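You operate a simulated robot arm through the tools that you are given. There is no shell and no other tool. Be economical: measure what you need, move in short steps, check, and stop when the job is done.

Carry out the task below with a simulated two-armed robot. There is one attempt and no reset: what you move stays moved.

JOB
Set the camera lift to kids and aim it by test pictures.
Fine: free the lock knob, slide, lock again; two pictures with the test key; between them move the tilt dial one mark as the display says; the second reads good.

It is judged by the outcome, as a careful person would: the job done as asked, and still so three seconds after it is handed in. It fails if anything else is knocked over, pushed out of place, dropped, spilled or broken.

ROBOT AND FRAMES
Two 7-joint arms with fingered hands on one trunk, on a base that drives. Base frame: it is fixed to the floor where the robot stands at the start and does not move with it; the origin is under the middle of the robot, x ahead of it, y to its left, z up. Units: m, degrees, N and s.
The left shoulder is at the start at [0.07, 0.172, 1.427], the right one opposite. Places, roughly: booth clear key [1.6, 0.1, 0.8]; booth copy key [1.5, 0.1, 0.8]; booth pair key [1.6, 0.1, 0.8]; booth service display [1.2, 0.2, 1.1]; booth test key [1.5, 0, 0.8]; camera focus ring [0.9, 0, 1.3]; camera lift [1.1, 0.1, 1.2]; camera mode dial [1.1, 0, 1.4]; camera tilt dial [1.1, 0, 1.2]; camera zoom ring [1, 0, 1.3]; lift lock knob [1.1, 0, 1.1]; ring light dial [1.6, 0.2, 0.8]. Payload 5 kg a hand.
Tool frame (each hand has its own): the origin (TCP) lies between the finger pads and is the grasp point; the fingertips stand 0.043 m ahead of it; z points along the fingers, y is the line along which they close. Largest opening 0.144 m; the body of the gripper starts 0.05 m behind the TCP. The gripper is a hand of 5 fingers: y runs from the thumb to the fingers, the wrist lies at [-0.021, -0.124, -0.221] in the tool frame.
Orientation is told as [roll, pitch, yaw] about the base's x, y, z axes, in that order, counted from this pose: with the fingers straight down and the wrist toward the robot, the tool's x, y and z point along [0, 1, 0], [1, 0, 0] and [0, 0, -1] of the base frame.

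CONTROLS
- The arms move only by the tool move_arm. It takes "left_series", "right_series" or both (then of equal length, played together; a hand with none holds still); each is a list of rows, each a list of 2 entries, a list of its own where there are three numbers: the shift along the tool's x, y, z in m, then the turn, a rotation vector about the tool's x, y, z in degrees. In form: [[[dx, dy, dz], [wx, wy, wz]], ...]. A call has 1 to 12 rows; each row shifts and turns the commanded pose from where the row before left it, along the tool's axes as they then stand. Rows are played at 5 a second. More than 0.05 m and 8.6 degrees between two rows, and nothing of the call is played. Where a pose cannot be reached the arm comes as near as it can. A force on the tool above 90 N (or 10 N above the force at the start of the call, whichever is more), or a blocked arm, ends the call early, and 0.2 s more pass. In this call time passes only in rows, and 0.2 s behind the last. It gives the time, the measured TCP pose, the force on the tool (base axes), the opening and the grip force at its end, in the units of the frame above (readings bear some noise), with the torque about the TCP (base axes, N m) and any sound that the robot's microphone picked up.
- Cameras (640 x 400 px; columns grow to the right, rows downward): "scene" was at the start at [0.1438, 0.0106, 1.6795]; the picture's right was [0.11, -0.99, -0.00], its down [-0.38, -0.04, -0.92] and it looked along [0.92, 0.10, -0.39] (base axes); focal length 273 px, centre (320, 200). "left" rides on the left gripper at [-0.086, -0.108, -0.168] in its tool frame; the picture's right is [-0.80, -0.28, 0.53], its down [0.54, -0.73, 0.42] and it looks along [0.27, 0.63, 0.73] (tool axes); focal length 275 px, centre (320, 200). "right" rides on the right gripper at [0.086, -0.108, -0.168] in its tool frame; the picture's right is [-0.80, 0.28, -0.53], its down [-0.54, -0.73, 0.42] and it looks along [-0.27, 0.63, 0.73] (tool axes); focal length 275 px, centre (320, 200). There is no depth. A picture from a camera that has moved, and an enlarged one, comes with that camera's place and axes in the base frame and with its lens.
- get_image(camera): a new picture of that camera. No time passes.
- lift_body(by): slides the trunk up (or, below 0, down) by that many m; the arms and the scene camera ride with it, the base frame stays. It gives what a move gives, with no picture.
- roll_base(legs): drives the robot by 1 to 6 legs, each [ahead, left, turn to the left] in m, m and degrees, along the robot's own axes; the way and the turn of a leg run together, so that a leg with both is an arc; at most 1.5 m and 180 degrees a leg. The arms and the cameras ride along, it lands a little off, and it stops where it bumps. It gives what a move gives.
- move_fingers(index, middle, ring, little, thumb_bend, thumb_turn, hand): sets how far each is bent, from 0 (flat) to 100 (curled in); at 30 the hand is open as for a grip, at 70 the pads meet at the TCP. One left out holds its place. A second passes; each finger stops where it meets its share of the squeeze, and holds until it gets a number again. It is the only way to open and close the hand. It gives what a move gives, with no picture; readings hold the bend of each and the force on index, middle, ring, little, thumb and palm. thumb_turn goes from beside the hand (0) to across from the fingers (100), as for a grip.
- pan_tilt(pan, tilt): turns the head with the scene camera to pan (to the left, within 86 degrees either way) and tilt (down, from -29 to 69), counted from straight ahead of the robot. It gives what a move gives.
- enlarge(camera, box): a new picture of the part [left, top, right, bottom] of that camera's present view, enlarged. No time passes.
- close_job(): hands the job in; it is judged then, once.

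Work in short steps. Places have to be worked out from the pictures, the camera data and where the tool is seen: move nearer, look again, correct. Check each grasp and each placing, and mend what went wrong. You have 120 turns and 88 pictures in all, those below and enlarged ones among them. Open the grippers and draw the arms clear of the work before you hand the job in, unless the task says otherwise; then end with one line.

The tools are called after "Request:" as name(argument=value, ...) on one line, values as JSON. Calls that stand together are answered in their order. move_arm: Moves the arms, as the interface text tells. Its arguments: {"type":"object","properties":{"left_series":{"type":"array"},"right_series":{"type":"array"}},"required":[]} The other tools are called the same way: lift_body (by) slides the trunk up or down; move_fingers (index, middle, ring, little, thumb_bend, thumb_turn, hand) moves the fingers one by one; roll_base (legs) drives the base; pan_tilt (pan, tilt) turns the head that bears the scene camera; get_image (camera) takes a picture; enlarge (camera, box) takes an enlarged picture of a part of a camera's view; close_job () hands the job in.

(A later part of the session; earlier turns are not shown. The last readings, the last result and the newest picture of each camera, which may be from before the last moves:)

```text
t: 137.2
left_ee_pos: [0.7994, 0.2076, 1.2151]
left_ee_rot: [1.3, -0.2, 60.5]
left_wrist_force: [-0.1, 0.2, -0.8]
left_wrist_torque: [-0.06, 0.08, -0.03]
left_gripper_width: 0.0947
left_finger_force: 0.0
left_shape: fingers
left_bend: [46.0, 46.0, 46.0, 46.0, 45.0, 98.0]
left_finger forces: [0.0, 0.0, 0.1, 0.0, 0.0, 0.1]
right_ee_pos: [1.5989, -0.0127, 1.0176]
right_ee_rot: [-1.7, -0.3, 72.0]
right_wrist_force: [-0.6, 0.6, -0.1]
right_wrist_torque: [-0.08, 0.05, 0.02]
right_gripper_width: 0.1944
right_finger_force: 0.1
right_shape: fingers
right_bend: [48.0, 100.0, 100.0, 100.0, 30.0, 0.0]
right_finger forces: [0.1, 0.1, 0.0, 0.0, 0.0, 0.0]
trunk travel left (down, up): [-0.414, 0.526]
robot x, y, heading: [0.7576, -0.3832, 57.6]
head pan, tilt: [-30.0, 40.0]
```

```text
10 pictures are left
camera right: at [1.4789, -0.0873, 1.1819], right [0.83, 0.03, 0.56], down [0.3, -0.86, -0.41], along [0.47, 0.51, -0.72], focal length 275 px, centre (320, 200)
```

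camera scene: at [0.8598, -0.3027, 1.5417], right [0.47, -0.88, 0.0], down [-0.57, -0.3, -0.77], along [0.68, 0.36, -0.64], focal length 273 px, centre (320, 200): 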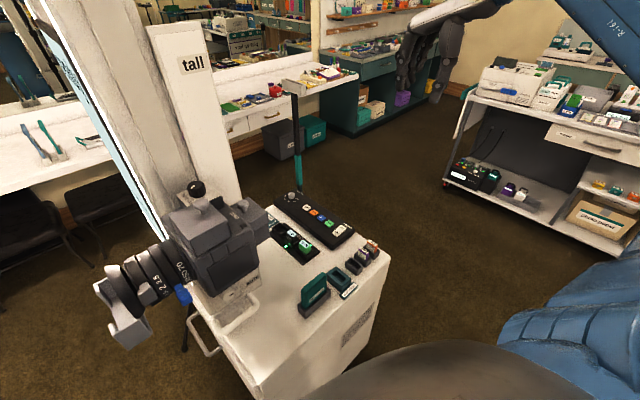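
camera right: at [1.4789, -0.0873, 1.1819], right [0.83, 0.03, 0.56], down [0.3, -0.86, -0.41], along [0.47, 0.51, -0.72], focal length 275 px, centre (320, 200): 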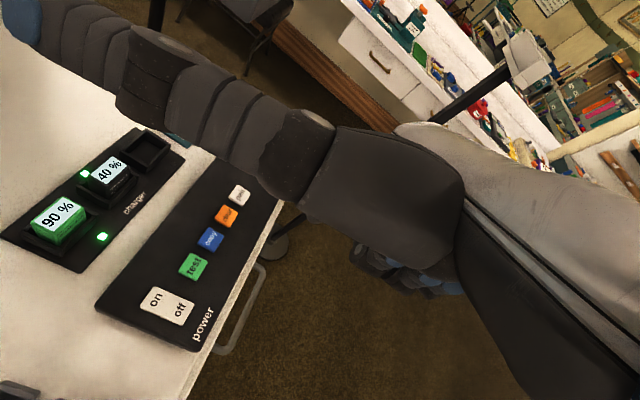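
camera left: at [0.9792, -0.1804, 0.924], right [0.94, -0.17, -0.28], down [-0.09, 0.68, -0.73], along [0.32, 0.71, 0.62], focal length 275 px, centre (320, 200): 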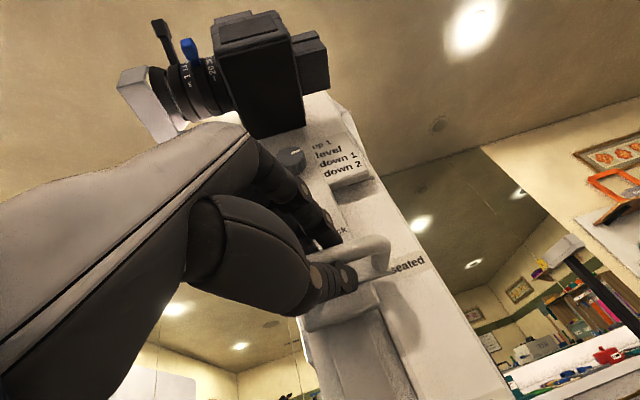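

Key located at ≈ (1.539, 0.018, 0.80). The turned-out thumb is in the way, so I use a thumb–index pinch as the pressing point and look where its tips are.

Request:
move_fingers(hand="right", index=68, thumb_bend=68, thumb_turn=98)

Request:
move_arm(right_series=[[[0.03, 0, 0.03], [0, 0, 0]], [[0.03, 0, 0.03], [0, 0, 0]], [[0, 0, 0.04], [0, 0, 0]]])

Request:
get_image(camera="right")

```text
t: 138.2
left_ee_pos: [0.7977, 0.2043, 1.216]
left_ee_rot: [1.2, -0.3, 60.5]
left_wrist_force: [-0.4, 0.5, 0.2]
left_wrist_torque: [-0.01, 0.0, 0.01]
left_gripper_width: 0.0947
left_finger_force: 0.1
left_shape: fingers
left_bend: [46.0, 46.0, 46.0, 46.0, 45.0, 98.0]
left_finger forces: [0.0, 0.1, 0.0, 0.1, 0.1, 0.1]
right_ee_pos: [1.5963, -0.0137, 1.0183]
right_ee_rot: [-1.6, -0.1, 72.1]
right_wrist_force: [0.1, -0.2, 0.4]
right_wrist_torque: [-0.02, -0.03, -0.02]
right_gripper_width: 0.0149
right_finger_force: 0.0
right_shape: fingers
right_bend: [68.0, 100.0, 100.0, 100.0, 68.0, 100.0]
right_finger forces: [0.0, 0.1, 0.0, 0.0, 0.0, 0.1]
trunk travel left (down, up): [-0.414, 0.526]
robot x, y, heading: [0.7586, -0.3857, 58.0]
head pan, tilt: [-30.0, 40.0]
```

```text
t: 139.0
left_ee_pos: [0.8009, 0.2034, 1.2164]
left_ee_rot: [1.3, -0.3, 60.5]
left_wrist_force: [1.8, -0.2, 1.8]
left_wrist_torque: [0.01, 0.05, -0.03]
left_gripper_width: 0.0949
left_finger_force: 0.1
left_shape: fingers
left_bend: [46.0, 46.0, 46.0, 46.0, 45.0, 98.0]
left_finger forces: [0.1, 0.0, 0.1, 0.1, 0.1, 0.0]
right_ee_pos: [1.5492, 0.0005, 0.9162]
right_ee_rot: [-1.4, -0.2, 72.1]
right_wrist_force: [0.2, -0.3, -0.2]
right_wrist_torque: [-0.02, 0.06, 0.01]
right_gripper_width: 0.0145
right_finger_force: 0.0
right_shape: fingers
right_bend: [68.0, 100.0, 100.0, 100.0, 68.0, 100.0]
right_finger forces: [0.0, 0.0, 0.0, 0.1, 0.0, 0.1]
trunk travel left (down, up): [-0.414, 0.526]
robot x, y, heading: [0.7596, -0.3827, 57.9]
head pan, tilt: [-30.0, 40.0]
```

```text
9 pictures are left
camera right: at [1.4291, -0.0734, 1.0814], right [0.83, 0.03, 0.55], down [0.3, -0.86, -0.41], along [0.47, 0.51, -0.72], focal length 275 px, centre (320, 200)
```

right: 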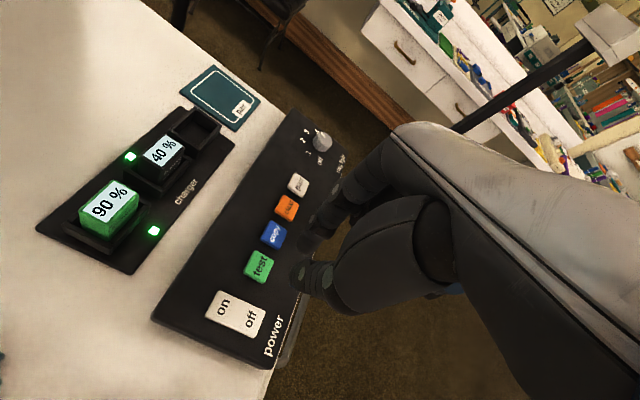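

Key triangulated at (1.537, 0.0155, 0.795); pinch tips are ~1.5 cm off. I align and descend to just above it, then check.

Request:
move_arm(right_series=[[[0.016, 0.0015, 0.02], [0, 0, 0]], [[0, 0, 0.02], [0, 0, 0]], [[0, 0, 0.02], [0, 0, 0]]])

Request:
enlarge(camera="right", box=[200, 160, 400, 330])

```text
t: 139.8
left_ee_pos: [0.797, 0.2063, 1.214]
left_ee_rot: [1.1, -0.1, 60.5]
left_wrist_force: [-0.5, 0.9, 0.9]
left_wrist_torque: [-0.07, -0.02, -0.01]
left_gripper_width: 0.095
left_finger_force: 0.0
left_shape: fingers
left_bend: [46.0, 46.0, 46.0, 46.0, 45.0, 98.0]
left_finger forces: [0.1, 0.1, 0.0, 0.0, 0.1, 0.1]
right_ee_pos: [1.5325, 0.0093, 0.8577]
right_ee_rot: [-1.6, -0.1, 72.2]
right_wrist_force: [-0.5, 0.9, 0.6]
right_wrist_torque: [-0.05, -0.01, 0.02]
right_gripper_width: 0.0149
right_finger_force: 0.0
right_shape: fingers
right_bend: [68.0, 100.0, 100.0, 100.0, 68.0, 100.0]
right_finger forces: [0.0, 0.0, 0.0, 0.1, 0.0, 0.0]
trunk travel left (down, up): [-0.414, 0.526]
robot x, y, heading: [0.7565, -0.3838, 57.5]
head pan, tilt: [-30.0, 40.0]
```

```text
2.35 times, centred on (300, 245) of right
camera zoom: at [1.4117, -0.0648, 1.0218], right [0.83, 0.03, 0.56], down [0.31, -0.86, -0.41], along [0.47, 0.51, -0.72], focal length 648 px, centre (367, 94)
```

zoom: 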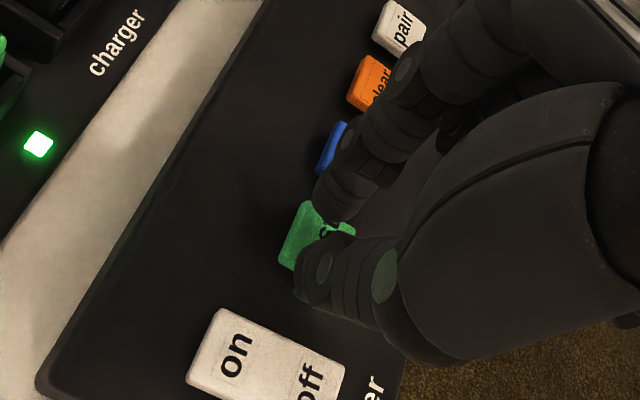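

Tips are over the green key. I nudge a few mm and press down in small steps.

Request:
move_arm(right_series=[[[-0.004, 0.005, 0.01], [0, 0, 0]], [[0, 0, 0.006], [0, 0, 0]], [[0, 0, 0.005], [0, 0, 0]], [[0, 0, 0.004], [0, 0, 0]]])

```text
t: 140.8
left_ee_pos: [0.7976, 0.2039, 1.2149]
left_ee_rot: [1.2, -0.3, 60.5]
left_wrist_force: [0.5, 1.0, -1.1]
left_wrist_torque: [0.02, 0.02, 0.03]
left_gripper_width: 0.0945
left_finger_force: 0.0
left_shape: fingers
left_bend: [46.0, 46.0, 46.0, 46.0, 45.0, 98.0]
left_finger forces: [0.0, 0.0, 0.0, 0.0, 0.0, 0.1]
right_ee_pos: [1.5359, 0.0085, 0.8504]
right_ee_rot: [-1.5, -0.1, 72.1]
right_wrist_force: [-0.2, 0.4, -0.6]
right_wrist_torque: [-0.02, 0.02, 0.03]
right_gripper_width: 0.015
right_finger_force: 0.1
right_shape: fingers
right_bend: [68.0, 100.0, 100.0, 100.0, 68.0, 100.0]
right_finger forces: [0.0, 0.0, 0.1, 0.0, 0.0, 0.0]
right hand out of reach, approached as far as the arm can: row 1, 2, 3, 4
trunk travel left (down, up): [-0.414, 0.526]
robot x, y, heading: [0.7547, -0.3868, 57.7]
head pan, tilt: [-30.0, 40.0]
```

The arm is at its reach limit, so I press by lowering the trunk slightly.

Request:
lift_body(by=-0.02)

```text
t: 141.5
left_ee_pos: [0.7942, 0.203, 1.1973]
left_ee_rot: [1.1, -0.5, 60.5]
left_wrist_force: [1.3, 0.8, 0.5]
left_wrist_torque: [0.02, 0.01, 0.01]
left_gripper_width: 0.0947
left_finger_force: 0.1
left_shape: fingers
left_bend: [46.0, 46.0, 46.0, 46.0, 45.0, 98.0]
left_finger forces: [0.0, 0.1, 0.0, 0.0, 0.0, 0.0]
right_ee_pos: [1.5363, 0.0124, 0.8409]
right_ee_rot: [-1.8, -0.7, 72.0]
right_wrist_force: [8.6, 10.7, 56.5]
right_wrist_torque: [1.23, 0.08, -0.21]
right_gripper_width: 0.0107
right_finger_force: 28.3
right_shape: fingers
right_bend: [71.0, 100.0, 100.0, 100.0, 68.0, 100.0]
right_finger forces: [57.1, 0.0, 0.0, 0.1, 0.1, 0.0]
trunk travel left (down, up): [-0.394, 0.546]
robot x, y, heading: [0.7587, -0.386, 58.0]
head pan, tilt: [-30.0, 40.0]
heard: click
```

A click was heard. I lift off and look at the display with the left hand's camera.

Request:
lift_body(by=0.1)

Request:
get_image(camera="left")

```text
t: 142.8
left_ee_pos: [0.7973, 0.2058, 1.2947]
left_ee_rot: [1.2, -0.3, 60.6]
left_wrist_force: [0.7, 0.0, 0.3]
left_wrist_torque: [0.0, 0.01, 0.0]
left_gripper_width: 0.0949
left_finger_force: 0.0
left_shape: fingers
left_bend: [46.0, 46.0, 46.0, 46.0, 45.0, 98.0]
left_finger forces: [0.1, 0.1, 0.0, 0.1, 0.0, 0.0]
right_ee_pos: [1.5364, 0.0084, 0.9299]
right_ee_rot: [-1.6, 0.0, 72.1]
right_wrist_force: [-0.2, 0.0, -0.2]
right_wrist_torque: [0.02, 0.01, -0.02]
right_gripper_width: 0.0143
right_finger_force: 0.0
right_shape: fingers
right_bend: [68.0, 100.0, 100.0, 100.0, 68.0, 100.0]
right_finger forces: [0.0, 0.0, 0.1, 0.0, 0.2, 0.1]
trunk travel left (down, up): [-0.494, 0.446]
robot x, y, heading: [0.7576, -0.3827, 57.4]
head pan, tilt: [-30.0, 40.0]
```

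```text
7 pictures are left
camera left: at [0.8219, 0.0646, 1.4594], right [0.54, -0.63, -0.55], down [-0.84, -0.36, -0.42], along [0.06, 0.69, -0.72], focal length 275 px, centre (320, 200)
```

left: 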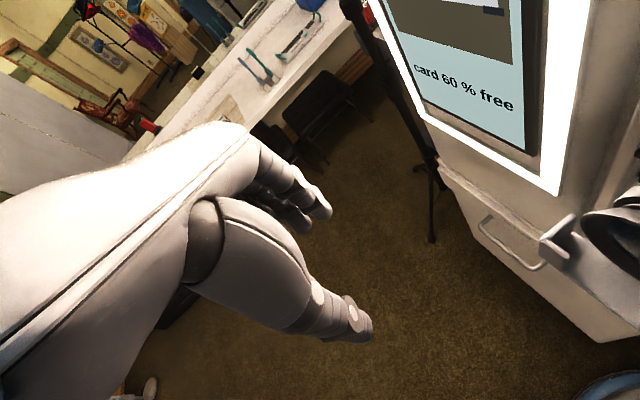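

A test picture is shown. I retract the right hand the way it came and drive back to where I can read the display and reach the dial.

Request:
move_arm(right_series=[[[0, 0, -0.045], [0, 0, 0]], [[0, 0, -0.045], [0, 0, 0]], [[-0.006, -0.022, -0.039], [0, 0, 0]], [[-0.006, -0.022, -0.039], [0, 0, 0]], [[-0.006, -0.022, -0.039], [0, 0, 0]], [[-0.006, -0.022, -0.039], [0, 0, 0]], [[-0.006, -0.022, -0.039], [0, 0, 0]], [[-0.006, -0.022, -0.039], [0, 0, 0]], [[-0.006, -0.022, -0.039], [0, 0, 0]], [[-0.006, -0.03, -0.03], [0, 0, 0]], [[0, -0.03, -0.02], [0, 0, 0]]])

Request:
roll_base(legs=[[0, 0, -12], [-0.34, 0.365, 0]])

Request:
lift_body(by=-0.35)

Request:
pan_tilt(pan=-15, tilt=15)

Request:
enlarge(camera="scene", box=[240, 60, 420, 250])

```text
t: 145.2
left_ee_pos: [0.7973, 0.2029, 1.2958]
left_ee_rot: [1.2, -0.4, 60.5]
left_wrist_force: [-0.4, 0.1, 0.3]
left_wrist_torque: [0.04, -0.02, 0.01]
left_gripper_width: 0.0947
left_finger_force: 0.1
left_shape: fingers
left_bend: [46.0, 46.0, 46.0, 46.0, 45.0, 98.0]
left_finger forces: [0.0, 0.0, 0.1, 0.0, 0.1, 0.1]
right_ee_pos: [1.5248, -0.1687, 1.3202]
right_ee_rot: [1.2, -4.3, 74.0]
right_wrist_force: [-1.5, 0.3, 0.5]
right_wrist_torque: [0.01, -0.05, -0.01]
right_gripper_width: 0.0147
right_finger_force: 0.1
right_shape: fingers
right_bend: [68.0, 100.0, 100.0, 100.0, 68.0, 100.0]
right_finger forces: [0.0, 0.0, 0.0, 0.0, 0.0, 0.0]
right hand out of reach, approached as far as the arm can: row 8, 9, 10, 11
trunk travel left (down, up): [-0.494, 0.446]
robot x, y, heading: [0.7565, -0.3854, 57.7]
head pan, tilt: [-30.0, 40.0]
```

```text
t: 149.0
left_ee_pos: [0.4145, 0.1917, 1.2947]
left_ee_rot: [1.2, -0.2, 48.7]
left_wrist_force: [0.2, -0.1, -0.2]
left_wrist_torque: [0.04, -0.01, 0.01]
left_gripper_width: 0.0947
left_finger_force: 0.0
left_shape: fingers
left_bend: [46.0, 46.0, 46.0, 46.0, 45.0, 98.0]
left_finger forces: [0.0, 0.0, 0.0, 0.1, 0.0, 0.0]
right_ee_pos: [1.0499, -0.3203, 1.3181]
right_ee_rot: [1.3, -4.1, 62.1]
right_wrist_force: [-0.4, 0.7, 0.2]
right_wrist_torque: [0.0, 0.04, -0.02]
right_gripper_width: 0.0145
right_finger_force: 0.0
right_shape: fingers
right_bend: [68.0, 100.0, 100.0, 100.0, 68.0, 100.0]
right_finger forces: [0.1, 0.0, 0.0, 0.0, 0.0, 0.0]
trunk travel left (down, up): [-0.494, 0.446]
robot x, y, heading: [0.2488, -0.3802, 46.0]
head pan, tilt: [-30.0, 40.0]
```

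```text
t: 152.4
left_ee_pos: [0.412, 0.1921, 0.9448]
left_ee_rot: [1.1, -0.3, 48.8]
left_wrist_force: [-0.4, -0.9, 0.3]
left_wrist_torque: [-0.01, -0.02, -0.04]
left_gripper_width: 0.0945
left_finger_force: 0.1
left_shape: fingers
left_bend: [46.0, 46.0, 46.0, 46.0, 45.0, 98.0]
left_finger forces: [0.1, 0.0, 0.0, 0.0, 0.0, 0.1]
right_ee_pos: [1.0477, -0.3206, 0.9674]
right_ee_rot: [1.2, -4.1, 62.1]
right_wrist_force: [-0.2, 0.3, 0.2]
right_wrist_torque: [0.03, 0.01, 0.02]
right_gripper_width: 0.0145
right_finger_force: 0.0
right_shape: fingers
right_bend: [68.0, 100.0, 100.0, 100.0, 68.0, 100.0]
right_finger forces: [0.1, 0.1, 0.0, 0.0, 0.0, 0.1]
trunk travel left (down, up): [-0.144, 0.796]
robot x, y, heading: [0.2533, -0.3734, 45.6]
head pan, tilt: [-30.0, 40.0]
```

```text
t: 153.3
left_ee_pos: [0.4124, 0.1931, 0.9445]
left_ee_rot: [1.2, -0.3, 48.8]
left_wrist_force: [0.8, 0.8, -0.3]
left_wrist_torque: [0.01, -0.01, 0.03]
left_gripper_width: 0.0947
left_finger_force: 0.0
left_shape: fingers
left_bend: [46.0, 46.0, 46.0, 46.0, 45.0, 98.0]
left_finger forces: [0.1, 0.1, 0.0, 0.0, 0.0, 0.0]
right_ee_pos: [1.048, -0.321, 0.9686]
right_ee_rot: [1.2, -4.1, 62.2]
right_wrist_force: [0.0, 1.0, -0.1]
right_wrist_torque: [-0.01, 0.0, 0.03]
right_gripper_width: 0.0142
right_finger_force: 0.1
right_shape: fingers
right_bend: [68.0, 100.0, 100.0, 100.0, 68.0, 100.0]
right_finger forces: [0.1, 0.0, 0.0, 0.0, 0.0, 0.0]
trunk travel left (down, up): [-0.144, 0.796]
robot x, y, heading: [0.2536, -0.374, 46.0]
head pan, tilt: [-15.0, 15.0]
```

```text
2.11 times, centred on (330, 155) of scene
camera zoom: at [0.3674, -0.2915, 1.3111], right [0.51, -0.86, 0.0], down [-0.22, -0.13, -0.97], along [0.83, 0.5, -0.26], focal length 576 px, centre (299, 295)
```

zoom: 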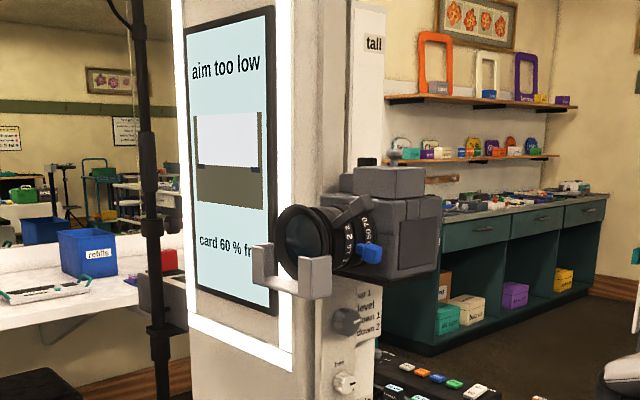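

The display says "aim too low", so the dial goes one mark up. I zoom on the dial to see its present mark.

Request:
enlarge(camera="scene", box=[328, 192, 368, 224])

```text
12.50 times, centred on (348, 208) of scene
camera zoom: at [0.3674, -0.2915, 1.3111], right [0.51, -0.86, 0.0], down [-0.22, -0.13, -0.97], along [0.83, 0.5, -0.26], focal length 3418 px, centre (-30, 100)
```

zoom: 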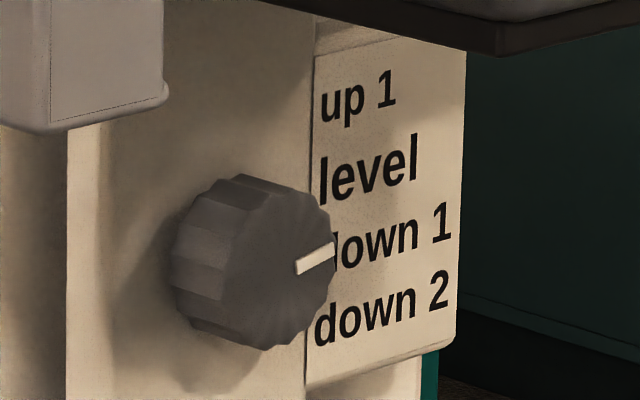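

Geometry shows the dial pointer at ~+13° = "level" (marks ±13°, ±40°), so "up 1" is ~26° CCW. I set the right hand pointing forward again, index+middle with thumb, other fingers curled.

Request:
move_arm(right_series=[[[0, 0, 0], [-8.4, 0, 0]], [[0, 0, 0], [-8.4, 0, 0]], [[0, 0, 0], [-8.4, 0, 0]], [[0, 0, 0], [-8.4, 0, 0]], [[0, 0, 0], [-8.4, 0, 0]], [[0, 0, 0], [-8.4, 0, 0]], [[0, 0, 0], [-8.4, 0, 0]], [[0, 0, 0], [-8.4, 0, 0]], [[0, 0, 0], [-8.4, 0, 0]], [[0, 0, 0], [-8.4, 0, 0]]])

Request:
move_arm(right_series=[[[0, 0, 0], [0, 0, -8]], [[0, 0, 0], [0, 0, -8]], [[0, 0, 0], [0, 0, -8]], [[0, 0, 0], [0, 0, -8]], [[0, 0, 0], [0, 0, -8]]])

Request:
move_fingers(hand="right", index=48, middle=48, ring=48, little=100, thumb_bend=48)

```text
t: 155.7
left_ee_pos: [0.4129, 0.1913, 0.9458]
left_ee_rot: [1.3, -0.5, 48.5]
left_wrist_force: [-0.4, -0.1, -0.2]
left_wrist_torque: [0.09, -0.04, -0.01]
left_gripper_width: 0.095
left_finger_force: 0.0
left_shape: fingers
left_bend: [46.0, 46.0, 46.0, 46.0, 45.0, 98.0]
left_finger forces: [0.0, 0.1, 0.1, 0.0, 0.1, 0.0]
right_ee_pos: [0.977, -0.3982, 0.7279]
right_ee_rot: [17.1, -59.1, 45.1]
right_wrist_force: [-1.1, -1.3, 1.4]
right_wrist_torque: [-0.03, 0.04, 0.02]
right_gripper_width: 0.0143
right_finger_force: 0.1
right_shape: fingers
right_bend: [68.0, 100.0, 100.0, 100.0, 68.0, 100.0]
right_finger forces: [0.0, 0.1, 0.0, 0.1, 0.0, 0.0]
right hand out of reach, approached as far as the arm can: row 10
trunk travel left (down, up): [-0.144, 0.796]
robot x, y, heading: [0.2511, -0.3732, 45.7]
head pan, tilt: [-15.0, 15.0]
stopped in row 10 (right hand): the arm was blocked; the commanded pose is now the measured one
```

```text
t: 156.9
left_ee_pos: [0.4146, 0.1927, 0.9443]
left_ee_rot: [1.1, -0.3, 48.5]
left_wrist_force: [-0.2, 0.5, -0.1]
left_wrist_torque: [0.0, -0.02, 0.02]
left_gripper_width: 0.0946
left_finger_force: 0.1
left_shape: fingers
left_bend: [46.0, 46.0, 46.0, 46.0, 45.0, 98.0]
left_finger forces: [0.0, 0.1, 0.0, 0.1, 0.0, 0.0]
right_ee_pos: [0.9782, -0.3971, 0.727]
right_ee_rot: [-41.6, -48.9, 114.3]
right_wrist_force: [0.3, -0.2, 0.0]
right_wrist_torque: [0.0, 0.03, -0.03]
right_gripper_width: 0.0144
right_finger_force: 0.1
right_shape: fingers
right_bend: [68.0, 100.0, 100.0, 100.0, 68.0, 100.0]
right_finger forces: [0.0, 0.0, 0.1, 0.0, 0.0, 0.0]
trunk travel left (down, up): [-0.144, 0.796]
robot x, y, heading: [0.2525, -0.3739, 45.9]
head pan, tilt: [-15.0, 15.0]
```

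```text
t: 157.9
left_ee_pos: [0.4139, 0.192, 0.9447]
left_ee_rot: [1.2, -0.2, 48.4]
left_wrist_force: [0.0, 0.0, -0.1]
left_wrist_torque: [0.01, -0.01, 0.01]
left_gripper_width: 0.0949
left_finger_force: 0.1
left_shape: fingers
left_bend: [46.0, 46.0, 46.0, 46.0, 45.0, 98.0]
left_finger forces: [0.0, 0.0, 0.1, 0.0, 0.0, 0.0]
right_ee_pos: [0.9792, -0.3977, 0.7269]
right_ee_rot: [-41.5, -48.8, 114.3]
right_wrist_force: [0.4, -0.5, 0.7]
right_wrist_torque: [0.04, 0.01, -0.05]
right_gripper_width: 0.0854
right_finger_force: 0.0
right_shape: fingers
right_bend: [48.0, 48.0, 48.0, 100.0, 48.0, 98.0]
right_finger forces: [0.1, 0.1, 0.0, 0.0, 0.0, 0.1]
trunk travel left (down, up): [-0.144, 0.796]
robot x, y, heading: [0.2509, -0.3737, 45.9]
head pan, tilt: [-15.0, 15.0]
```

The hand sagged low; I raise it straight up first, finish pitching it up, and then look.

Request:
move_arm(right_series=[[[-0.0197, 0.0338, -0.0222], [0, 0, 0]], [[-0.0197, 0.0338, -0.0222], [0, 0, 0]], [[-0.0197, 0.0338, -0.0222], [0, 0, 0]], [[-0.0197, 0.0338, -0.0222], [0, 0, 0]], [[-0.0197, 0.0338, -0.0222], [0, 0, 0]], [[0, 0, 0], [-6.5, -3.75, 0]], [[0, 0, 0], [-6.5, -3.75, 0]], [[0, 0, 0], [-6.5, -3.75, 0]], [[0, 0, 0], [-6.5, -3.75, 0]], [[0, 0, 0], [0, 0, -7]]])

Request:
get_image(camera="scene")

```text
t: 160.1
left_ee_pos: [0.415, 0.1925, 0.9444]
left_ee_rot: [1.2, -0.2, 48.6]
left_wrist_force: [0.9, 0.6, -1.6]
left_wrist_torque: [0.04, 0.01, 0.02]
left_gripper_width: 0.0947
left_finger_force: 0.1
left_shape: fingers
left_bend: [46.0, 46.0, 46.0, 46.0, 45.0, 98.0]
left_finger forces: [0.0, 0.2, 0.0, 0.0, 0.0, 0.0]
right_ee_pos: [0.9789, -0.3974, 0.9473]
right_ee_rot: [-89.8, -53.2, 154.8]
right_wrist_force: [2.5, 2.1, 11.4]
right_wrist_torque: [-0.89, 0.17, 0.23]
right_gripper_width: 0.0858
right_finger_force: 0.0
right_shape: fingers
right_bend: [48.0, 48.0, 48.0, 100.0, 48.0, 98.0]
right_finger forces: [0.0, 0.1, 0.0, 0.0, 0.0, 0.0]
trunk travel left (down, up): [-0.144, 0.796]
robot x, y, heading: [0.2532, -0.3757, 45.7]
head pan, tilt: [-15.0, 15.0]
```

```text
4 pictures are left
camera scene: at [0.3682, -0.2903, 1.311], right [0.51, -0.86, 0.0], down [-0.22, -0.13, -0.97], along [0.83, 0.49, -0.26], focal length 273 px, centre (320, 200)
```

scene: 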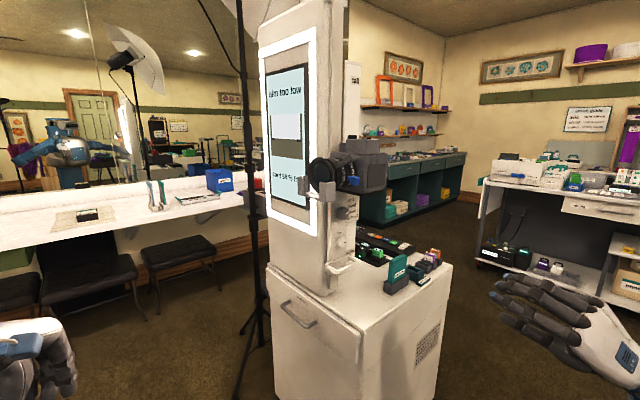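

All clear. I bring the right hand to ~0.14 m before the dial, tipped up 12° to stay under the camera.

Request:
move_arm(right_series=[[[0.0043, 0.0165, 0.0379], [0, 0, 0]], [[0.0043, 0.0165, 0.0379], [0, 0, 0]], [[0.0043, 0.0165, 0.0379], [0, 0, 0]], [[0.0043, 0.0165, 0.0379], [0, 0, 0]], [[0.0043, 0.0165, 0.0379], [0, 0, 0]], [[0.0043, 0.0165, 0.0379], [0, 0, 0]], [[0.0043, 0.0165, 0.0379], [0, 0, 0]], [[0.0043, 0.0165, 0.0379], [0, 0, 0]], [[0, 0, 0], [-4.8, -3.6, 0]], [[0, 0, 0], [-4.8, -3.6, 0]]])

```text
t: 162.3
left_ee_pos: [0.4139, 0.1929, 0.9439]
left_ee_rot: [1.1, -0.2, 48.6]
left_wrist_force: [-1.0, 0.1, 0.6]
left_wrist_torque: [-0.01, -0.01, 0.04]
left_gripper_width: 0.0949
left_finger_force: 0.0
left_shape: fingers
left_bend: [46.0, 46.0, 46.0, 46.0, 45.0, 98.0]
left_finger forces: [0.0, 0.0, 0.0, 0.0, 0.0, 0.0]
right_ee_pos: [0.9821, -0.2651, 1.1165]
right_ee_rot: [-110.0, -51.2, 170.8]
right_wrist_force: [-0.8, 0.8, -0.6]
right_wrist_torque: [-0.02, -0.01, 0.03]
right_gripper_width: 0.086
right_finger_force: 0.0
right_shape: fingers
right_bend: [48.0, 48.0, 48.0, 100.0, 48.0, 98.0]
right_finger forces: [0.0, 0.1, 0.1, 0.1, 0.0, 0.0]
right hand out of reach, approached as far as the arm can: row 4, 5, 6, 7, 8, 9, 10
trunk travel left (down, up): [-0.144, 0.796]
robot x, y, heading: [0.251, -0.3751, 45.8]
head pan, tilt: [-15.0, 15.0]
```

That yaw is out of reach; I go back to the known-good orientation (heading 60°, y≈145°) and approach from there.

Request:
move_arm(right_series=[[[0, 0, 0], [4.7, 2.5, -5.9]], [[0, 0, 0], [4.7, 2.5, -5.9]], [[0, 0, 0], [4.7, 2.5, -5.9]], [[0.0248, 0.0077, 0.0338], [0, 0, 0]], [[0.0248, 0.0077, 0.0338], [0, 0, 0]], [[0.0248, 0.0077, 0.0338], [0, 0, 0]], [[0.0248, 0.0077, 0.0338], [0, 0, 0]]])

```text
t: 163.9
left_ee_pos: [0.413, 0.1926, 0.9455]
left_ee_rot: [1.1, -0.3, 48.5]
left_wrist_force: [0.3, 0.1, 0.2]
left_wrist_torque: [-0.01, -0.02, 0.01]
left_gripper_width: 0.0947
left_finger_force: 0.0
left_shape: fingers
left_bend: [46.0, 46.0, 46.0, 46.0, 45.0, 98.0]
left_finger forces: [0.0, 0.0, 0.1, 0.0, 0.1, 0.0]
right_ee_pos: [0.9698, -0.1819, 1.0775]
right_ee_rot: [-86.7, -35.4, 147.9]
right_wrist_force: [-1.0, 0.6, 0.2]
right_wrist_torque: [0.01, -0.02, -0.05]
right_gripper_width: 0.0859
right_finger_force: 0.0
right_shape: fingers
right_bend: [48.0, 48.0, 48.0, 100.0, 48.0, 98.0]
right_finger forces: [0.0, 0.0, 0.1, 0.1, 0.0, 0.0]
right hand out of reach, approached as far as the arm can: row 6, 7
trunk travel left (down, up): [-0.144, 0.796]
robot x, y, heading: [0.2528, -0.3742, 45.9]
head pan, tilt: [-15.0, 15.0]
```

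I repeat the earlier route: roll palm-down, translate in, then roll back.

Request:
move_arm(right_series=[[[0, 0, 0], [0, 0, 8.4]], [[0, 0, 0], [0, 0, 8.4]], [[0, 0, 0], [0, 0, 8.4]], [[0, 0, 0], [0, 0, 8.4]], [[0, 0, 0], [0, 0, 8.4]], [[0, 0, 0], [0, 0, 8.4]], [[0.016, -0.0085, 0.035], [0, 0, 0]], [[0.016, -0.0085, 0.035], [0, 0, 0]]])

Request:
move_arm(right_series=[[[0, 0, 0], [0, 0, -8.4]], [[0, 0, 0], [0, 0, -8.4]], [[0, 0, 0], [0, 0, -8.4]]])

```text
t: 165.7
left_ee_pos: [0.4133, 0.1928, 0.945]
left_ee_rot: [1.2, -0.2, 48.6]
left_wrist_force: [-0.2, 0.0, 0.2]
left_wrist_torque: [-0.01, 0.03, 0.03]
left_gripper_width: 0.0946
left_finger_force: 0.1
left_shape: fingers
left_bend: [46.0, 46.0, 46.0, 46.0, 45.0, 98.0]
left_finger forces: [0.0, 0.0, 0.0, 0.0, 0.0, 0.0]
right_ee_pos: [0.961, -0.265, 1.0955]
right_ee_rot: [-56.1, -85.3, 116.1]
right_wrist_force: [-0.2, 0.7, 0.1]
right_wrist_torque: [-0.01, 0.01, 0.03]
right_gripper_width: 0.086
right_finger_force: 0.0
right_shape: fingers
right_bend: [48.0, 48.0, 48.0, 100.0, 48.0, 98.0]
right_finger forces: [0.0, 0.0, 0.1, 0.1, 0.0, 0.1]
right hand out of reach, approached as far as the arm can: row 1, 2, 3, 4, 5, 6, 7, 8
trunk travel left (down, up): [-0.144, 0.796]
robot x, y, heading: [0.2526, -0.3721, 45.7]
head pan, tilt: [-15.0, 15.0]
```

```text
t: 166.5
left_ee_pos: [0.4143, 0.1925, 0.9457]
left_ee_rot: [1.1, -0.3, 48.5]
left_wrist_force: [-1.2, 0.2, -0.8]
left_wrist_torque: [0.01, -0.01, -0.01]
left_gripper_width: 0.0946
left_finger_force: 0.1
left_shape: fingers
left_bend: [46.0, 46.0, 46.0, 46.0, 45.0, 98.0]
left_finger forces: [0.0, 0.0, 0.1, 0.0, 0.1, 0.0]
right_ee_pos: [0.9615, -0.2635, 1.0945]
right_ee_rot: [-84.5, -60.6, 145.3]
right_wrist_force: [0.3, 0.2, 0.3]
right_wrist_torque: [-0.01, -0.05, 0.0]
right_gripper_width: 0.0855
right_finger_force: 0.1
right_shape: fingers
right_bend: [48.0, 48.0, 48.0, 100.0, 48.0, 98.0]
right_finger forces: [0.0, 0.0, 0.0, 0.1, 0.0, 0.1]
trunk travel left (down, up): [-0.144, 0.796]
robot x, y, heading: [0.2536, -0.3741, 45.9]
head pan, tilt: [-15.0, 15.0]
```

This elbow branch won't reach. I re-home via fingers-down as before: roll level, pitch down.

Request:
move_arm(right_series=[[[0, 0, 0], [0, 0, 8.4]], [[0, 0, 0], [0, 0, 8.4]], [[0, 0, 0], [0, 0, 8.4]], [[0, 0, 0], [8.4, 0, 0]], [[0, 0, 0], [8.4, 0, 0]], [[0, 0, 0], [8.4, 0, 0]], [[0, 0, 0], [8.4, 0, 0]], [[0, 0, 0], [8.4, 0, 0]], [[0, 0, 0], [8.4, 0, 0]], [[0, 0, 0], [8.4, 0, 0]], [[0, 0, 0], [8.4, 0, 0]], [[0, 0, 0], [8.4, 0, 0]]])

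Request:
move_arm(right_series=[[[0, 0, -0.03], [8.4, 0, 0]], [[0, 0, -0.03], [4, 0, 0]], [[-0.03, 0.03, 0], [0, 0, 5]], [[-0.03, 0.03, 0], [0, 0, 5]], [[0, 0.03, 0], [0, 0, 5]]])

```text
t: 169.1
left_ee_pos: [0.4176, 0.1947, 0.9424]
left_ee_rot: [1.1, -0.1, 48.4]
left_wrist_force: [1.2, 1.2, -0.6]
left_wrist_torque: [-0.06, 0.08, -0.01]
left_gripper_width: 0.0946
left_finger_force: 0.1
left_shape: fingers
left_bend: [46.0, 46.0, 46.0, 46.0, 45.0, 98.0]
left_finger forces: [0.0, 0.0, 0.0, 0.1, 0.0, 0.0]
right_ee_pos: [0.9647, -0.2633, 1.0922]
right_ee_rot: [-4.0, -11.5, 60.9]
right_wrist_force: [0.7, 0.1, 0.4]
right_wrist_torque: [-0.03, 0.07, 0.01]
right_gripper_width: 0.086
right_finger_force: 0.1
right_shape: fingers
right_bend: [48.0, 48.0, 48.0, 100.0, 48.0, 98.0]
right_finger forces: [0.0, 0.1, 0.1, 0.0, 0.0, 0.0]
trunk travel left (down, up): [-0.144, 0.796]
robot x, y, heading: [0.2508, -0.3769, 45.8]
head pan, tilt: [-15.0, 15.0]
```

```text
t: 170.3
left_ee_pos: [0.4152, 0.1936, 0.945]
left_ee_rot: [1.1, -0.1, 48.5]
left_wrist_force: [0.4, 0.3, -0.3]
left_wrist_torque: [-0.02, 0.0, 0.01]
left_gripper_width: 0.0945
left_finger_force: 0.1
left_shape: fingers
left_bend: [46.0, 46.0, 46.0, 46.0, 45.0, 98.0]
left_finger forces: [0.0, 0.1, 0.0, 0.1, 0.0, 0.0]
right_ee_pos: [1.0546, -0.2263, 1.1576]
right_ee_rot: [-4.0, -0.4, 45.0]
right_wrist_force: [0.9, 0.2, 0.4]
right_wrist_torque: [-0.04, 0.01, -0.01]
right_gripper_width: 0.086
right_finger_force: 0.2
right_shape: fingers
right_bend: [48.0, 48.0, 48.0, 100.0, 48.0, 98.0]
right_finger forces: [0.0, 0.0, 0.1, 0.1, 0.0, 0.0]
trunk travel left (down, up): [-0.144, 0.796]
robot x, y, heading: [0.2525, -0.3784, 45.7]
head pan, tilt: [-15.0, 15.0]
```

Same start pose as the successful attempt. I pitch up to palm-down again.

Request:
move_arm(right_series=[[[0, 0.025, 0.03], [-8, 0, 0]], [[0, 0, 0], [-8, 0, 0]], [[0, 0, 0], [-8, 0, 0]], [[0, 0, 0], [-8, 0, 0]], [[0, 0, 0], [-8, 0, 0]], [[0, 0, 0], [-8, 0, 0]], [[0, 0, 0], [-8, 0, 0]], [[0, 0, 0], [-8, 0, 0]], [[0, 0, 0], [-8, 0, 0]], [[0, 0, 0], [-8, 0, 0]], [[0, 0, 0], [-8, 0, 0]]])

```text
t: 172.7
left_ee_pos: [0.4147, 0.192, 0.9443]
left_ee_rot: [1.2, -0.2, 48.5]
left_wrist_force: [0.3, 0.0, 0.4]
left_wrist_torque: [-0.02, 0.0, 0.02]
left_gripper_width: 0.0947
left_finger_force: 0.0
left_shape: fingers
left_bend: [46.0, 46.0, 46.0, 46.0, 45.0, 98.0]
left_finger forces: [0.1, 0.0, 0.0, 0.0, 0.0, 0.0]
right_ee_pos: [1.0747, -0.2116, 1.1289]
right_ee_rot: [-7.3, -56.3, 51.1]
right_wrist_force: [0.4, -0.1, -0.5]
right_wrist_torque: [-0.01, 0.01, -0.04]
right_gripper_width: 0.0857
right_finger_force: 0.0
right_shape: fingers
right_bend: [48.0, 48.0, 48.0, 100.0, 48.0, 98.0]
right_finger forces: [0.1, 0.0, 0.1, 0.0, 0.0, 0.0]
right hand out of reach, approached as far as the arm can: row 8, 9, 10, 11
trunk travel left (down, up): [-0.144, 0.796]
robot x, y, heading: [0.2503, -0.3779, 45.8]
head pan, tilt: [-15.0, 15.0]
```

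Partially there. I shift the hand left toward the shoulder line while continuing to pitch up.

Request:
move_arm(right_series=[[[0.033, -0.0075, 0.007], [0, 0, 0]], [[0.033, -0.0075, 0.007], [0, 0, 0]], [[0.033, -0.0075, 0.007], [-6, 0, 0]], [[0.033, -0.0075, 0.007], [-7, 0, 0]], [[0, 0, 0], [-7, 0, 0]], [[0, 0, 0], [-7, 0, 0]], [[0, 0, 0], [-5, 0, 0]]])

```text
t: 174.3
left_ee_pos: [0.415, 0.1921, 0.9435]
left_ee_rot: [1.3, -0.2, 48.4]
left_wrist_force: [0.1, 0.8, -1.0]
left_wrist_torque: [-0.07, -0.01, -0.01]
left_gripper_width: 0.0944
left_finger_force: 0.0
left_shape: fingers
left_bend: [46.0, 46.0, 46.0, 46.0, 45.0, 98.0]
left_finger forces: [0.0, 0.0, 0.0, 0.1, 0.1, 0.0]
right_ee_pos: [1.0122, -0.1451, 1.0948]
right_ee_rot: [-66.6, -85.6, 112.1]
right_wrist_force: [-0.1, 1.3, -2.7]
right_wrist_torque: [0.22, -0.14, -0.12]
right_gripper_width: 0.086
right_finger_force: 0.1
right_shape: fingers
right_bend: [48.0, 48.0, 48.0, 100.0, 48.0, 98.0]
right_finger forces: [0.0, 0.0, 0.1, 0.0, 0.0, 0.0]
right hand out of reach, approached as far as the arm can: row 1, 2, 4, 5, 6, 7
trunk travel left (down, up): [-0.144, 0.796]
robot x, y, heading: [0.2509, -0.3737, 45.9]
head pan, tilt: [-15.0, 15.0]
```

Palm-down reached again. I yaw toward the booth side and shift to the pre-pose.

Request:
move_arm(right_series=[[[0.017, -0.012, 0.004], [0, 0, 0]], [[0.017, -0.012, 0.004], [0, 0, 0]], [[0.017, -0.012, 0.004], [0, 0, 0]], [[0, 0, 0], [0, 6, 0]], [[0, 0, 0], [0, 6, 0]]])

Request:
move_arm(right_series=[[[0, 0, 0], [0, 0, -8.4]], [[0, 0, 0], [0, 0, -8.4]], [[0, 0, 0], [0, 0, -8.4]], [[0, 0, 0], [0, 0, -8.4]]])

```text
t: 175.5
left_ee_pos: [0.414, 0.1919, 0.9433]
left_ee_rot: [1.1, -0.3, 48.6]
left_wrist_force: [-0.1, 0.2, -0.1]
left_wrist_torque: [0.04, -0.03, 0.01]
left_gripper_width: 0.0946
left_finger_force: 0.0
left_shape: fingers
left_bend: [46.0, 46.0, 46.0, 46.0, 45.0, 98.0]
left_finger forces: [0.0, 0.0, 0.0, 0.0, 0.0, 0.1]
right_ee_pos: [1.0108, -0.1477, 1.0693]
right_ee_rot: [-56.8, -85.7, 114.0]
right_wrist_force: [-0.9, 0.2, -0.1]
right_wrist_torque: [0.01, -0.03, 0.02]
right_gripper_width: 0.0857
right_finger_force: 0.2
right_shape: fingers
right_bend: [48.0, 48.0, 48.0, 100.0, 48.0, 98.0]
right_finger forces: [0.0, 0.1, 0.0, 0.1, 0.0, 0.0]
right hand out of reach, approached as far as the arm can: row 1, 2, 3
trunk travel left (down, up): [-0.144, 0.796]
robot x, y, heading: [0.2505, -0.3772, 45.7]
head pan, tilt: [-15.0, 15.0]
```

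```text
t: 176.5
left_ee_pos: [0.415, 0.1937, 0.9452]
left_ee_rot: [1.2, -0.2, 48.4]
left_wrist_force: [-0.1, -0.1, 0.7]
left_wrist_torque: [0.0, -0.02, -0.01]
left_gripper_width: 0.0947
left_finger_force: 0.0
left_shape: fingers
left_bend: [46.0, 46.0, 46.0, 46.0, 45.0, 98.0]
left_finger forces: [0.1, 0.0, 0.0, 0.0, 0.0, 0.0]
right_ee_pos: [1.0092, -0.1464, 1.0695]
right_ee_rot: [-86.1, -52.7, 143.9]
right_wrist_force: [0.5, 0.6, 0.1]
right_wrist_torque: [0.01, 0.02, -0.01]
right_gripper_width: 0.086
right_finger_force: 0.0
right_shape: fingers
right_bend: [48.0, 48.0, 48.0, 100.0, 48.0, 98.0]
right_finger forces: [0.1, 0.1, 0.0, 0.0, 0.1, 0.0]
trunk travel left (down, up): [-0.144, 0.796]
robot x, y, heading: [0.2501, -0.3783, 45.9]
head pan, tilt: [-15.0, 15.0]
```

Now y≈128°, and the dial is 4 cm left, 3 cm finger-ward and 16 cm ahead. I move in gradually.

Request:
move_arm(right_series=[[[0.011, 0.008, 0.02], [0, 0, 0]], [[0.011, 0.008, 0.02], [0, 0, 0]], [[0.011, 0.008, 0.02], [0, 0, 0]], [[0.011, 0.008, 0.02], [0, 0, 0]]])

```text
t: 177.5
left_ee_pos: [0.416, 0.1927, 0.943]
left_ee_rot: [1.2, -0.2, 48.5]
left_wrist_force: [1.0, -0.4, 0.1]
left_wrist_torque: [-0.02, 0.03, -0.02]
left_gripper_width: 0.0946
left_finger_force: 0.1
left_shape: fingers
left_bend: [46.0, 46.0, 46.0, 46.0, 45.0, 98.0]
left_finger forces: [0.0, 0.0, 0.0, 0.0, 0.1, 0.1]
right_ee_pos: [1.0104, -0.0516, 1.0634]
right_ee_rot: [-85.8, -52.6, 143.7]
right_wrist_force: [0.4, 1.2, -5.1]
right_wrist_torque: [-0.06, 0.01, 0.01]
right_gripper_width: 0.086
right_finger_force: 3.2
right_shape: fingers
right_bend: [48.0, 48.0, 49.0, 100.0, 48.0, 98.0]
right_finger forces: [0.0, 0.1, 4.6, 0.0, 0.1, 0.0]
trunk travel left (down, up): [-0.144, 0.796]
robot x, y, heading: [0.2518, -0.3756, 45.8]
head pan, tilt: [-15.0, 15.0]
```

Reached well, but the ring finger touches the camera's underside. I back off 2 cm, curl the ring finger too, and tip the hand up 10° from slightly lower.

Request:
move_arm(right_series=[[[0, -0.012, -0.02], [0, 0, 0]]])

Request:
move_fingers(hand="right", index=52, middle=52, ring=100, thumb_bend=50)

Request:
move_arm(right_series=[[[0, 0, 0], [-4, -3, 0]], [[0, 0, 0], [-4, -3, 0]]])

Request:
get_image(camera="right")

```text
t: 177.9
left_ee_pos: [0.415, 0.1925, 0.9456]
left_ee_rot: [1.2, -0.3, 48.6]
left_wrist_force: [-0.6, 0.1, 0.5]
left_wrist_torque: [0.03, 0.02, -0.03]
left_gripper_width: 0.0945
left_finger_force: 0.0
left_shape: fingers
left_bend: [46.0, 46.0, 46.0, 46.0, 45.0, 98.0]
left_finger forces: [0.0, 0.1, 0.1, 0.1, 0.1, 0.0]
right_ee_pos: [1.0026, -0.0726, 1.0566]
right_ee_rot: [-86.2, -52.7, 144.0]
right_wrist_force: [-1.0, -1.1, 0.3]
right_wrist_torque: [-0.02, 0.03, 0.02]
right_gripper_width: 0.086
right_finger_force: 0.1
right_shape: fingers
right_bend: [48.0, 48.0, 48.0, 100.0, 48.0, 98.0]
right_finger forces: [0.1, 0.0, 0.0, 0.0, 0.1, 0.0]
trunk travel left (down, up): [-0.144, 0.796]
robot x, y, heading: [0.2505, -0.3744, 45.7]
head pan, tilt: [-15.0, 15.0]
```

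```text
t: 178.9
left_ee_pos: [0.4154, 0.1935, 0.9445]
left_ee_rot: [1.2, -0.2, 48.5]
left_wrist_force: [-1.1, 0.0, 0.6]
left_wrist_torque: [0.02, -0.01, -0.02]
left_gripper_width: 0.0947
left_finger_force: 0.1
left_shape: fingers
left_bend: [46.0, 46.0, 46.0, 46.0, 45.0, 98.0]
left_finger forces: [0.0, 0.0, 0.0, 0.0, 0.0, 0.0]
right_ee_pos: [1.0036, -0.0718, 1.0563]
right_ee_rot: [-86.2, -52.7, 143.8]
right_wrist_force: [0.9, 0.2, 0.1]
right_wrist_torque: [0.0, -0.01, 0.01]
right_gripper_width: 0.0757
right_finger_force: 0.1
right_shape: fingers
right_bend: [52.0, 52.0, 100.0, 100.0, 50.0, 98.0]
right_finger forces: [0.0, 0.1, 0.0, 0.0, 0.1, 0.0]
trunk travel left (down, up): [-0.144, 0.796]
robot x, y, heading: [0.2506, -0.3767, 46.0]
head pan, tilt: [-15.0, 15.0]
```

```text
t: 179.5
left_ee_pos: [0.414, 0.1933, 0.9444]
left_ee_rot: [1.3, -0.2, 48.5]
left_wrist_force: [-1.0, -0.4, 0.1]
left_wrist_torque: [0.04, -0.04, -0.01]
left_gripper_width: 0.0949
left_finger_force: 0.0
left_shape: fingers
left_bend: [46.0, 46.0, 46.0, 46.0, 45.0, 98.0]
left_finger forces: [0.0, 0.1, 0.1, 0.1, 0.0, 0.1]
right_ee_pos: [1.0227, -0.0941, 1.0842]
right_ee_rot: [-100.8, -52.7, 156.8]
right_wrist_force: [0.6, -0.7, -0.6]
right_wrist_torque: [0.02, -0.01, 0.01]
right_gripper_width: 0.0752
right_finger_force: 0.1
right_shape: fingers
right_bend: [52.0, 52.0, 100.0, 100.0, 50.0, 98.0]
right_finger forces: [0.1, 0.1, 0.1, 0.0, 0.2, 0.0]
right hand out of reach, approached as far as the arm can: row 1, 2
trunk travel left (down, up): [-0.144, 0.796]
robot x, y, heading: [0.2503, -0.3735, 45.8]
head pan, tilt: [-15.0, 15.0]
```

```text
3 pictures are left
camera right: at [0.9395, -0.2196, 0.9276], right [0.08, -0.77, 0.64], down [0.98, -0.08, -0.21], along [0.21, 0.64, 0.74], focal length 275 px, centre (320, 200)
```

right: 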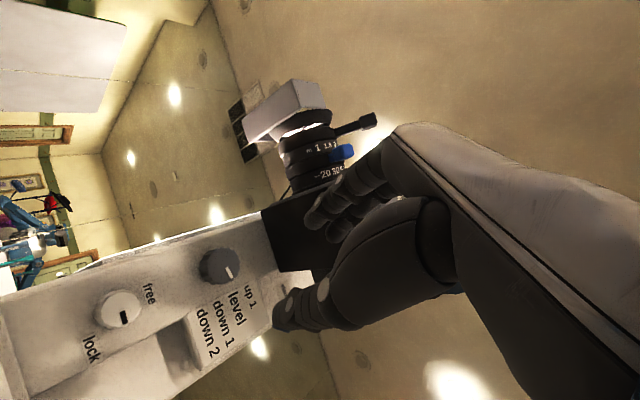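

The hand view shows the pointer clearly at "level". The dial is 5.4 cm in +x and ~10 cm ahead of grip depth; I move in.

Request:
move_arm(right_series=[[[0.0108, -0.0014, 0.013], [0, 0, 0]], [[0.0108, -0.0014, 0.013], [0, 0, 0]], [[0.0108, -0.0014, 0.013], [0, 0, 0]], [[0.0108, -0.0014, 0.013], [0, 0, 0]], [[0.0108, -0.0014, 0.013], [0, 0, 0]]])

```text
t: 180.7
left_ee_pos: [0.4128, 0.1859, 0.9503]
left_ee_rot: [1.3, -0.7, 48.5]
left_wrist_force: [0.0, 0.6, 1.2]
left_wrist_torque: [0.01, 0.03, -0.01]
left_gripper_width: 0.0947
left_finger_force: 0.1
left_shape: fingers
left_bend: [46.0, 46.0, 46.0, 46.0, 45.0, 98.0]
left_finger forces: [0.0, 0.0, 0.1, 0.0, 0.0, 0.0]
right_ee_pos: [1.0572, -0.0655, 1.1141]
right_ee_rot: [-102.8, -52.1, 157.8]
right_wrist_force: [-33.2, -62.5, -1.2]
right_wrist_torque: [1.87, -1.21, 0.77]
right_gripper_width: 0.0656
right_finger_force: 39.5
right_shape: fingers
right_bend: [57.0, 100.0, 100.0, 100.0, 50.0, 98.0]
right_finger forces: [10.0, 69.3, 0.0, 0.0, 0.0, 0.1]
right hand out of reach, approached as far as the arm can: row 1, 2, 3, 4, 5
trunk travel left (down, up): [-0.144, 0.796]
robot x, y, heading: [0.2517, -0.3781, 45.5]
head pan, tilt: [-15.0, 15.0]
```

The arm slid off course into the camera's side. I back off at once and return to the level (0° pitch) orientation that did reach.

Request:
move_arm(right_series=[[[0, 0, -0.04], [0, 0, 0]], [[0, 0, -0.04], [0, 0, 0]]])

Request:
move_fingers(hand="right", index=52, middle=52)

Request:
move_arm(right_series=[[[0, 0, 0], [5, 3.8, 0]], [[0, 0, 0], [5, 3.8, 0]]])

```text
t: 181.3
left_ee_pos: [0.4127, 0.1913, 0.9446]
left_ee_rot: [1.2, -0.3, 48.8]
left_wrist_force: [-0.6, -0.1, -0.3]
left_wrist_torque: [0.05, 0.0, -0.01]
left_gripper_width: 0.0947
left_finger_force: 0.0
left_shape: fingers
left_bend: [46.0, 46.0, 46.0, 46.0, 45.0, 98.0]
left_finger forces: [0.0, 0.1, 0.0, 0.0, 0.0, 0.0]
right_ee_pos: [1.0188, -0.1244, 1.0964]
right_ee_rot: [-102.5, -52.3, 156.9]
right_wrist_force: [-0.1, -0.3, 0.2]
right_wrist_torque: [-0.08, 0.04, 0.0]
right_gripper_width: 0.0748
right_finger_force: 0.1
right_shape: fingers
right_bend: [52.0, 52.0, 100.0, 100.0, 50.0, 98.0]
right_finger forces: [0.0, 0.0, 0.0, 0.0, 0.0, 0.0]
trunk travel left (down, up): [-0.144, 0.796]
robot x, y, heading: [0.2538, -0.3757, 45.7]
head pan, tilt: [-15.0, 15.0]
```

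```text
t: 182.3
left_ee_pos: [0.4136, 0.1917, 0.9445]
left_ee_rot: [1.3, -0.1, 48.5]
left_wrist_force: [-0.7, 1.1, 0.0]
left_wrist_torque: [0.01, 0.02, -0.02]
left_gripper_width: 0.0948
left_finger_force: 0.0
left_shape: fingers
left_bend: [46.0, 46.0, 46.0, 46.0, 45.0, 98.0]
left_finger forces: [0.1, 0.1, 0.0, 0.1, 0.0, 0.0]
right_ee_pos: [1.0191, -0.1254, 1.0961]
right_ee_rot: [-102.6, -52.2, 156.9]
right_wrist_force: [0.1, 0.2, -0.2]
right_wrist_torque: [0.0, 0.0, 0.04]
right_gripper_width: 0.0745
right_finger_force: 0.0
right_shape: fingers
right_bend: [52.0, 52.0, 100.0, 100.0, 50.0, 98.0]
right_finger forces: [0.0, 0.0, 0.0, 0.0, 0.0, 0.0]
trunk travel left (down, up): [-0.144, 0.796]
robot x, y, heading: [0.2505, -0.3749, 45.9]
head pan, tilt: [-15.0, 15.0]
```

```text
t: 182.9
left_ee_pos: [0.4132, 0.1931, 0.9455]
left_ee_rot: [1.2, -0.4, 48.7]
left_wrist_force: [-0.1, -0.5, 0.3]
left_wrist_torque: [0.02, -0.01, 0.02]
left_gripper_width: 0.0949
left_finger_force: 0.1
left_shape: fingers
left_bend: [46.0, 46.0, 46.0, 46.0, 45.0, 98.0]
left_finger forces: [0.0, 0.0, 0.1, 0.0, 0.0, 0.0]
right_ee_pos: [1.0188, -0.1251, 1.0964]
right_ee_rot: [-81.9, -52.5, 140.5]
right_wrist_force: [-0.6, 0.4, -0.5]
right_wrist_torque: [-0.01, -0.03, -0.02]
right_gripper_width: 0.0746
right_finger_force: 0.0
right_shape: fingers
right_bend: [52.0, 52.0, 100.0, 100.0, 50.0, 98.0]
right_finger forces: [0.1, 0.1, 0.1, 0.1, 0.0, 0.0]
trunk travel left (down, up): [-0.144, 0.796]
robot x, y, heading: [0.2499, -0.3747, 45.5]
head pan, tilt: [-15.0, 15.0]
```

Orientation is level again. I go back along the route that reached before, slightly lower.

Request:
move_arm(right_series=[[[0.0146, 0.0014, 0.015], [0, 0, 0]], [[0.0146, 0.0014, 0.015], [0, 0, 0]], [[0.0146, 0.0014, 0.015], [0, 0, 0]], [[0.0146, 0.0014, 0.015], [0, 0, 0]]])

```text
t: 183.9
left_ee_pos: [0.4144, 0.1933, 0.9435]
left_ee_rot: [1.1, -0.2, 48.5]
left_wrist_force: [0.1, 0.2, 0.0]
left_wrist_torque: [0.0, 0.04, -0.02]
left_gripper_width: 0.0946
left_finger_force: 0.2
left_shape: fingers
left_bend: [46.0, 46.0, 46.0, 46.0, 45.0, 98.0]
left_finger forces: [0.0, 0.1, 0.1, 0.0, 0.1, 0.0]
right_ee_pos: [1.007, -0.0487, 1.0602]
right_ee_rot: [-81.9, -52.5, 140.6]
right_wrist_force: [-0.1, 0.4, 0.5]
right_wrist_torque: [-0.02, 0.04, 0.0]
right_gripper_width: 0.0747
right_finger_force: 0.2
right_shape: fingers
right_bend: [52.0, 52.0, 100.0, 100.0, 50.0, 98.0]
right_finger forces: [0.1, 0.0, 0.0, 0.1, 0.0, 0.0]
trunk travel left (down, up): [-0.144, 0.796]
robot x, y, heading: [0.2512, -0.3762, 45.6]
head pan, tilt: [-15.0, 15.0]
```

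Exactly there with no contact. Dial is 0.111 m ahead; I advance with small centring.

Request:
move_arm(right_series=[[[-0.006, 0.012, 0.02], [0, 0, 0]], [[0, 0, 0.02], [0, 0, 0]], [[0, 0, 0.02], [0, 0, 0]], [[0, 0, 0.012], [0, 0, 0]]])

```text
t: 184.9
left_ee_pos: [0.413, 0.1878, 0.9479]
left_ee_rot: [1.2, -0.5, 48.3]
left_wrist_force: [0.4, 0.6, -0.1]
left_wrist_torque: [-0.04, -0.04, -0.01]
left_gripper_width: 0.0947
left_finger_force: 0.0
left_shape: fingers
left_bend: [46.0, 46.0, 46.0, 46.0, 45.0, 98.0]
left_finger forces: [0.1, 0.0, 0.0, 0.1, 0.0, 0.1]
right_ee_pos: [1.0408, 0.0068, 1.0726]
right_ee_rot: [-82.6, -52.6, 141.4]
right_wrist_force: [-32.0, -45.0, -7.7]
right_wrist_torque: [0.94, -0.99, 2.21]
right_gripper_width: 0.0714
right_finger_force: 28.7
right_shape: fingers
right_bend: [54.0, 53.0, 100.0, 100.0, 50.0, 98.0]
right_finger forces: [51.0, 6.4, 0.0, 0.1, 0.0, 0.0]
trunk travel left (down, up): [-0.144, 0.796]
robot x, y, heading: [0.2447, -0.3764, 46.0]
head pan, tilt: [-15.0, 15.0]
```

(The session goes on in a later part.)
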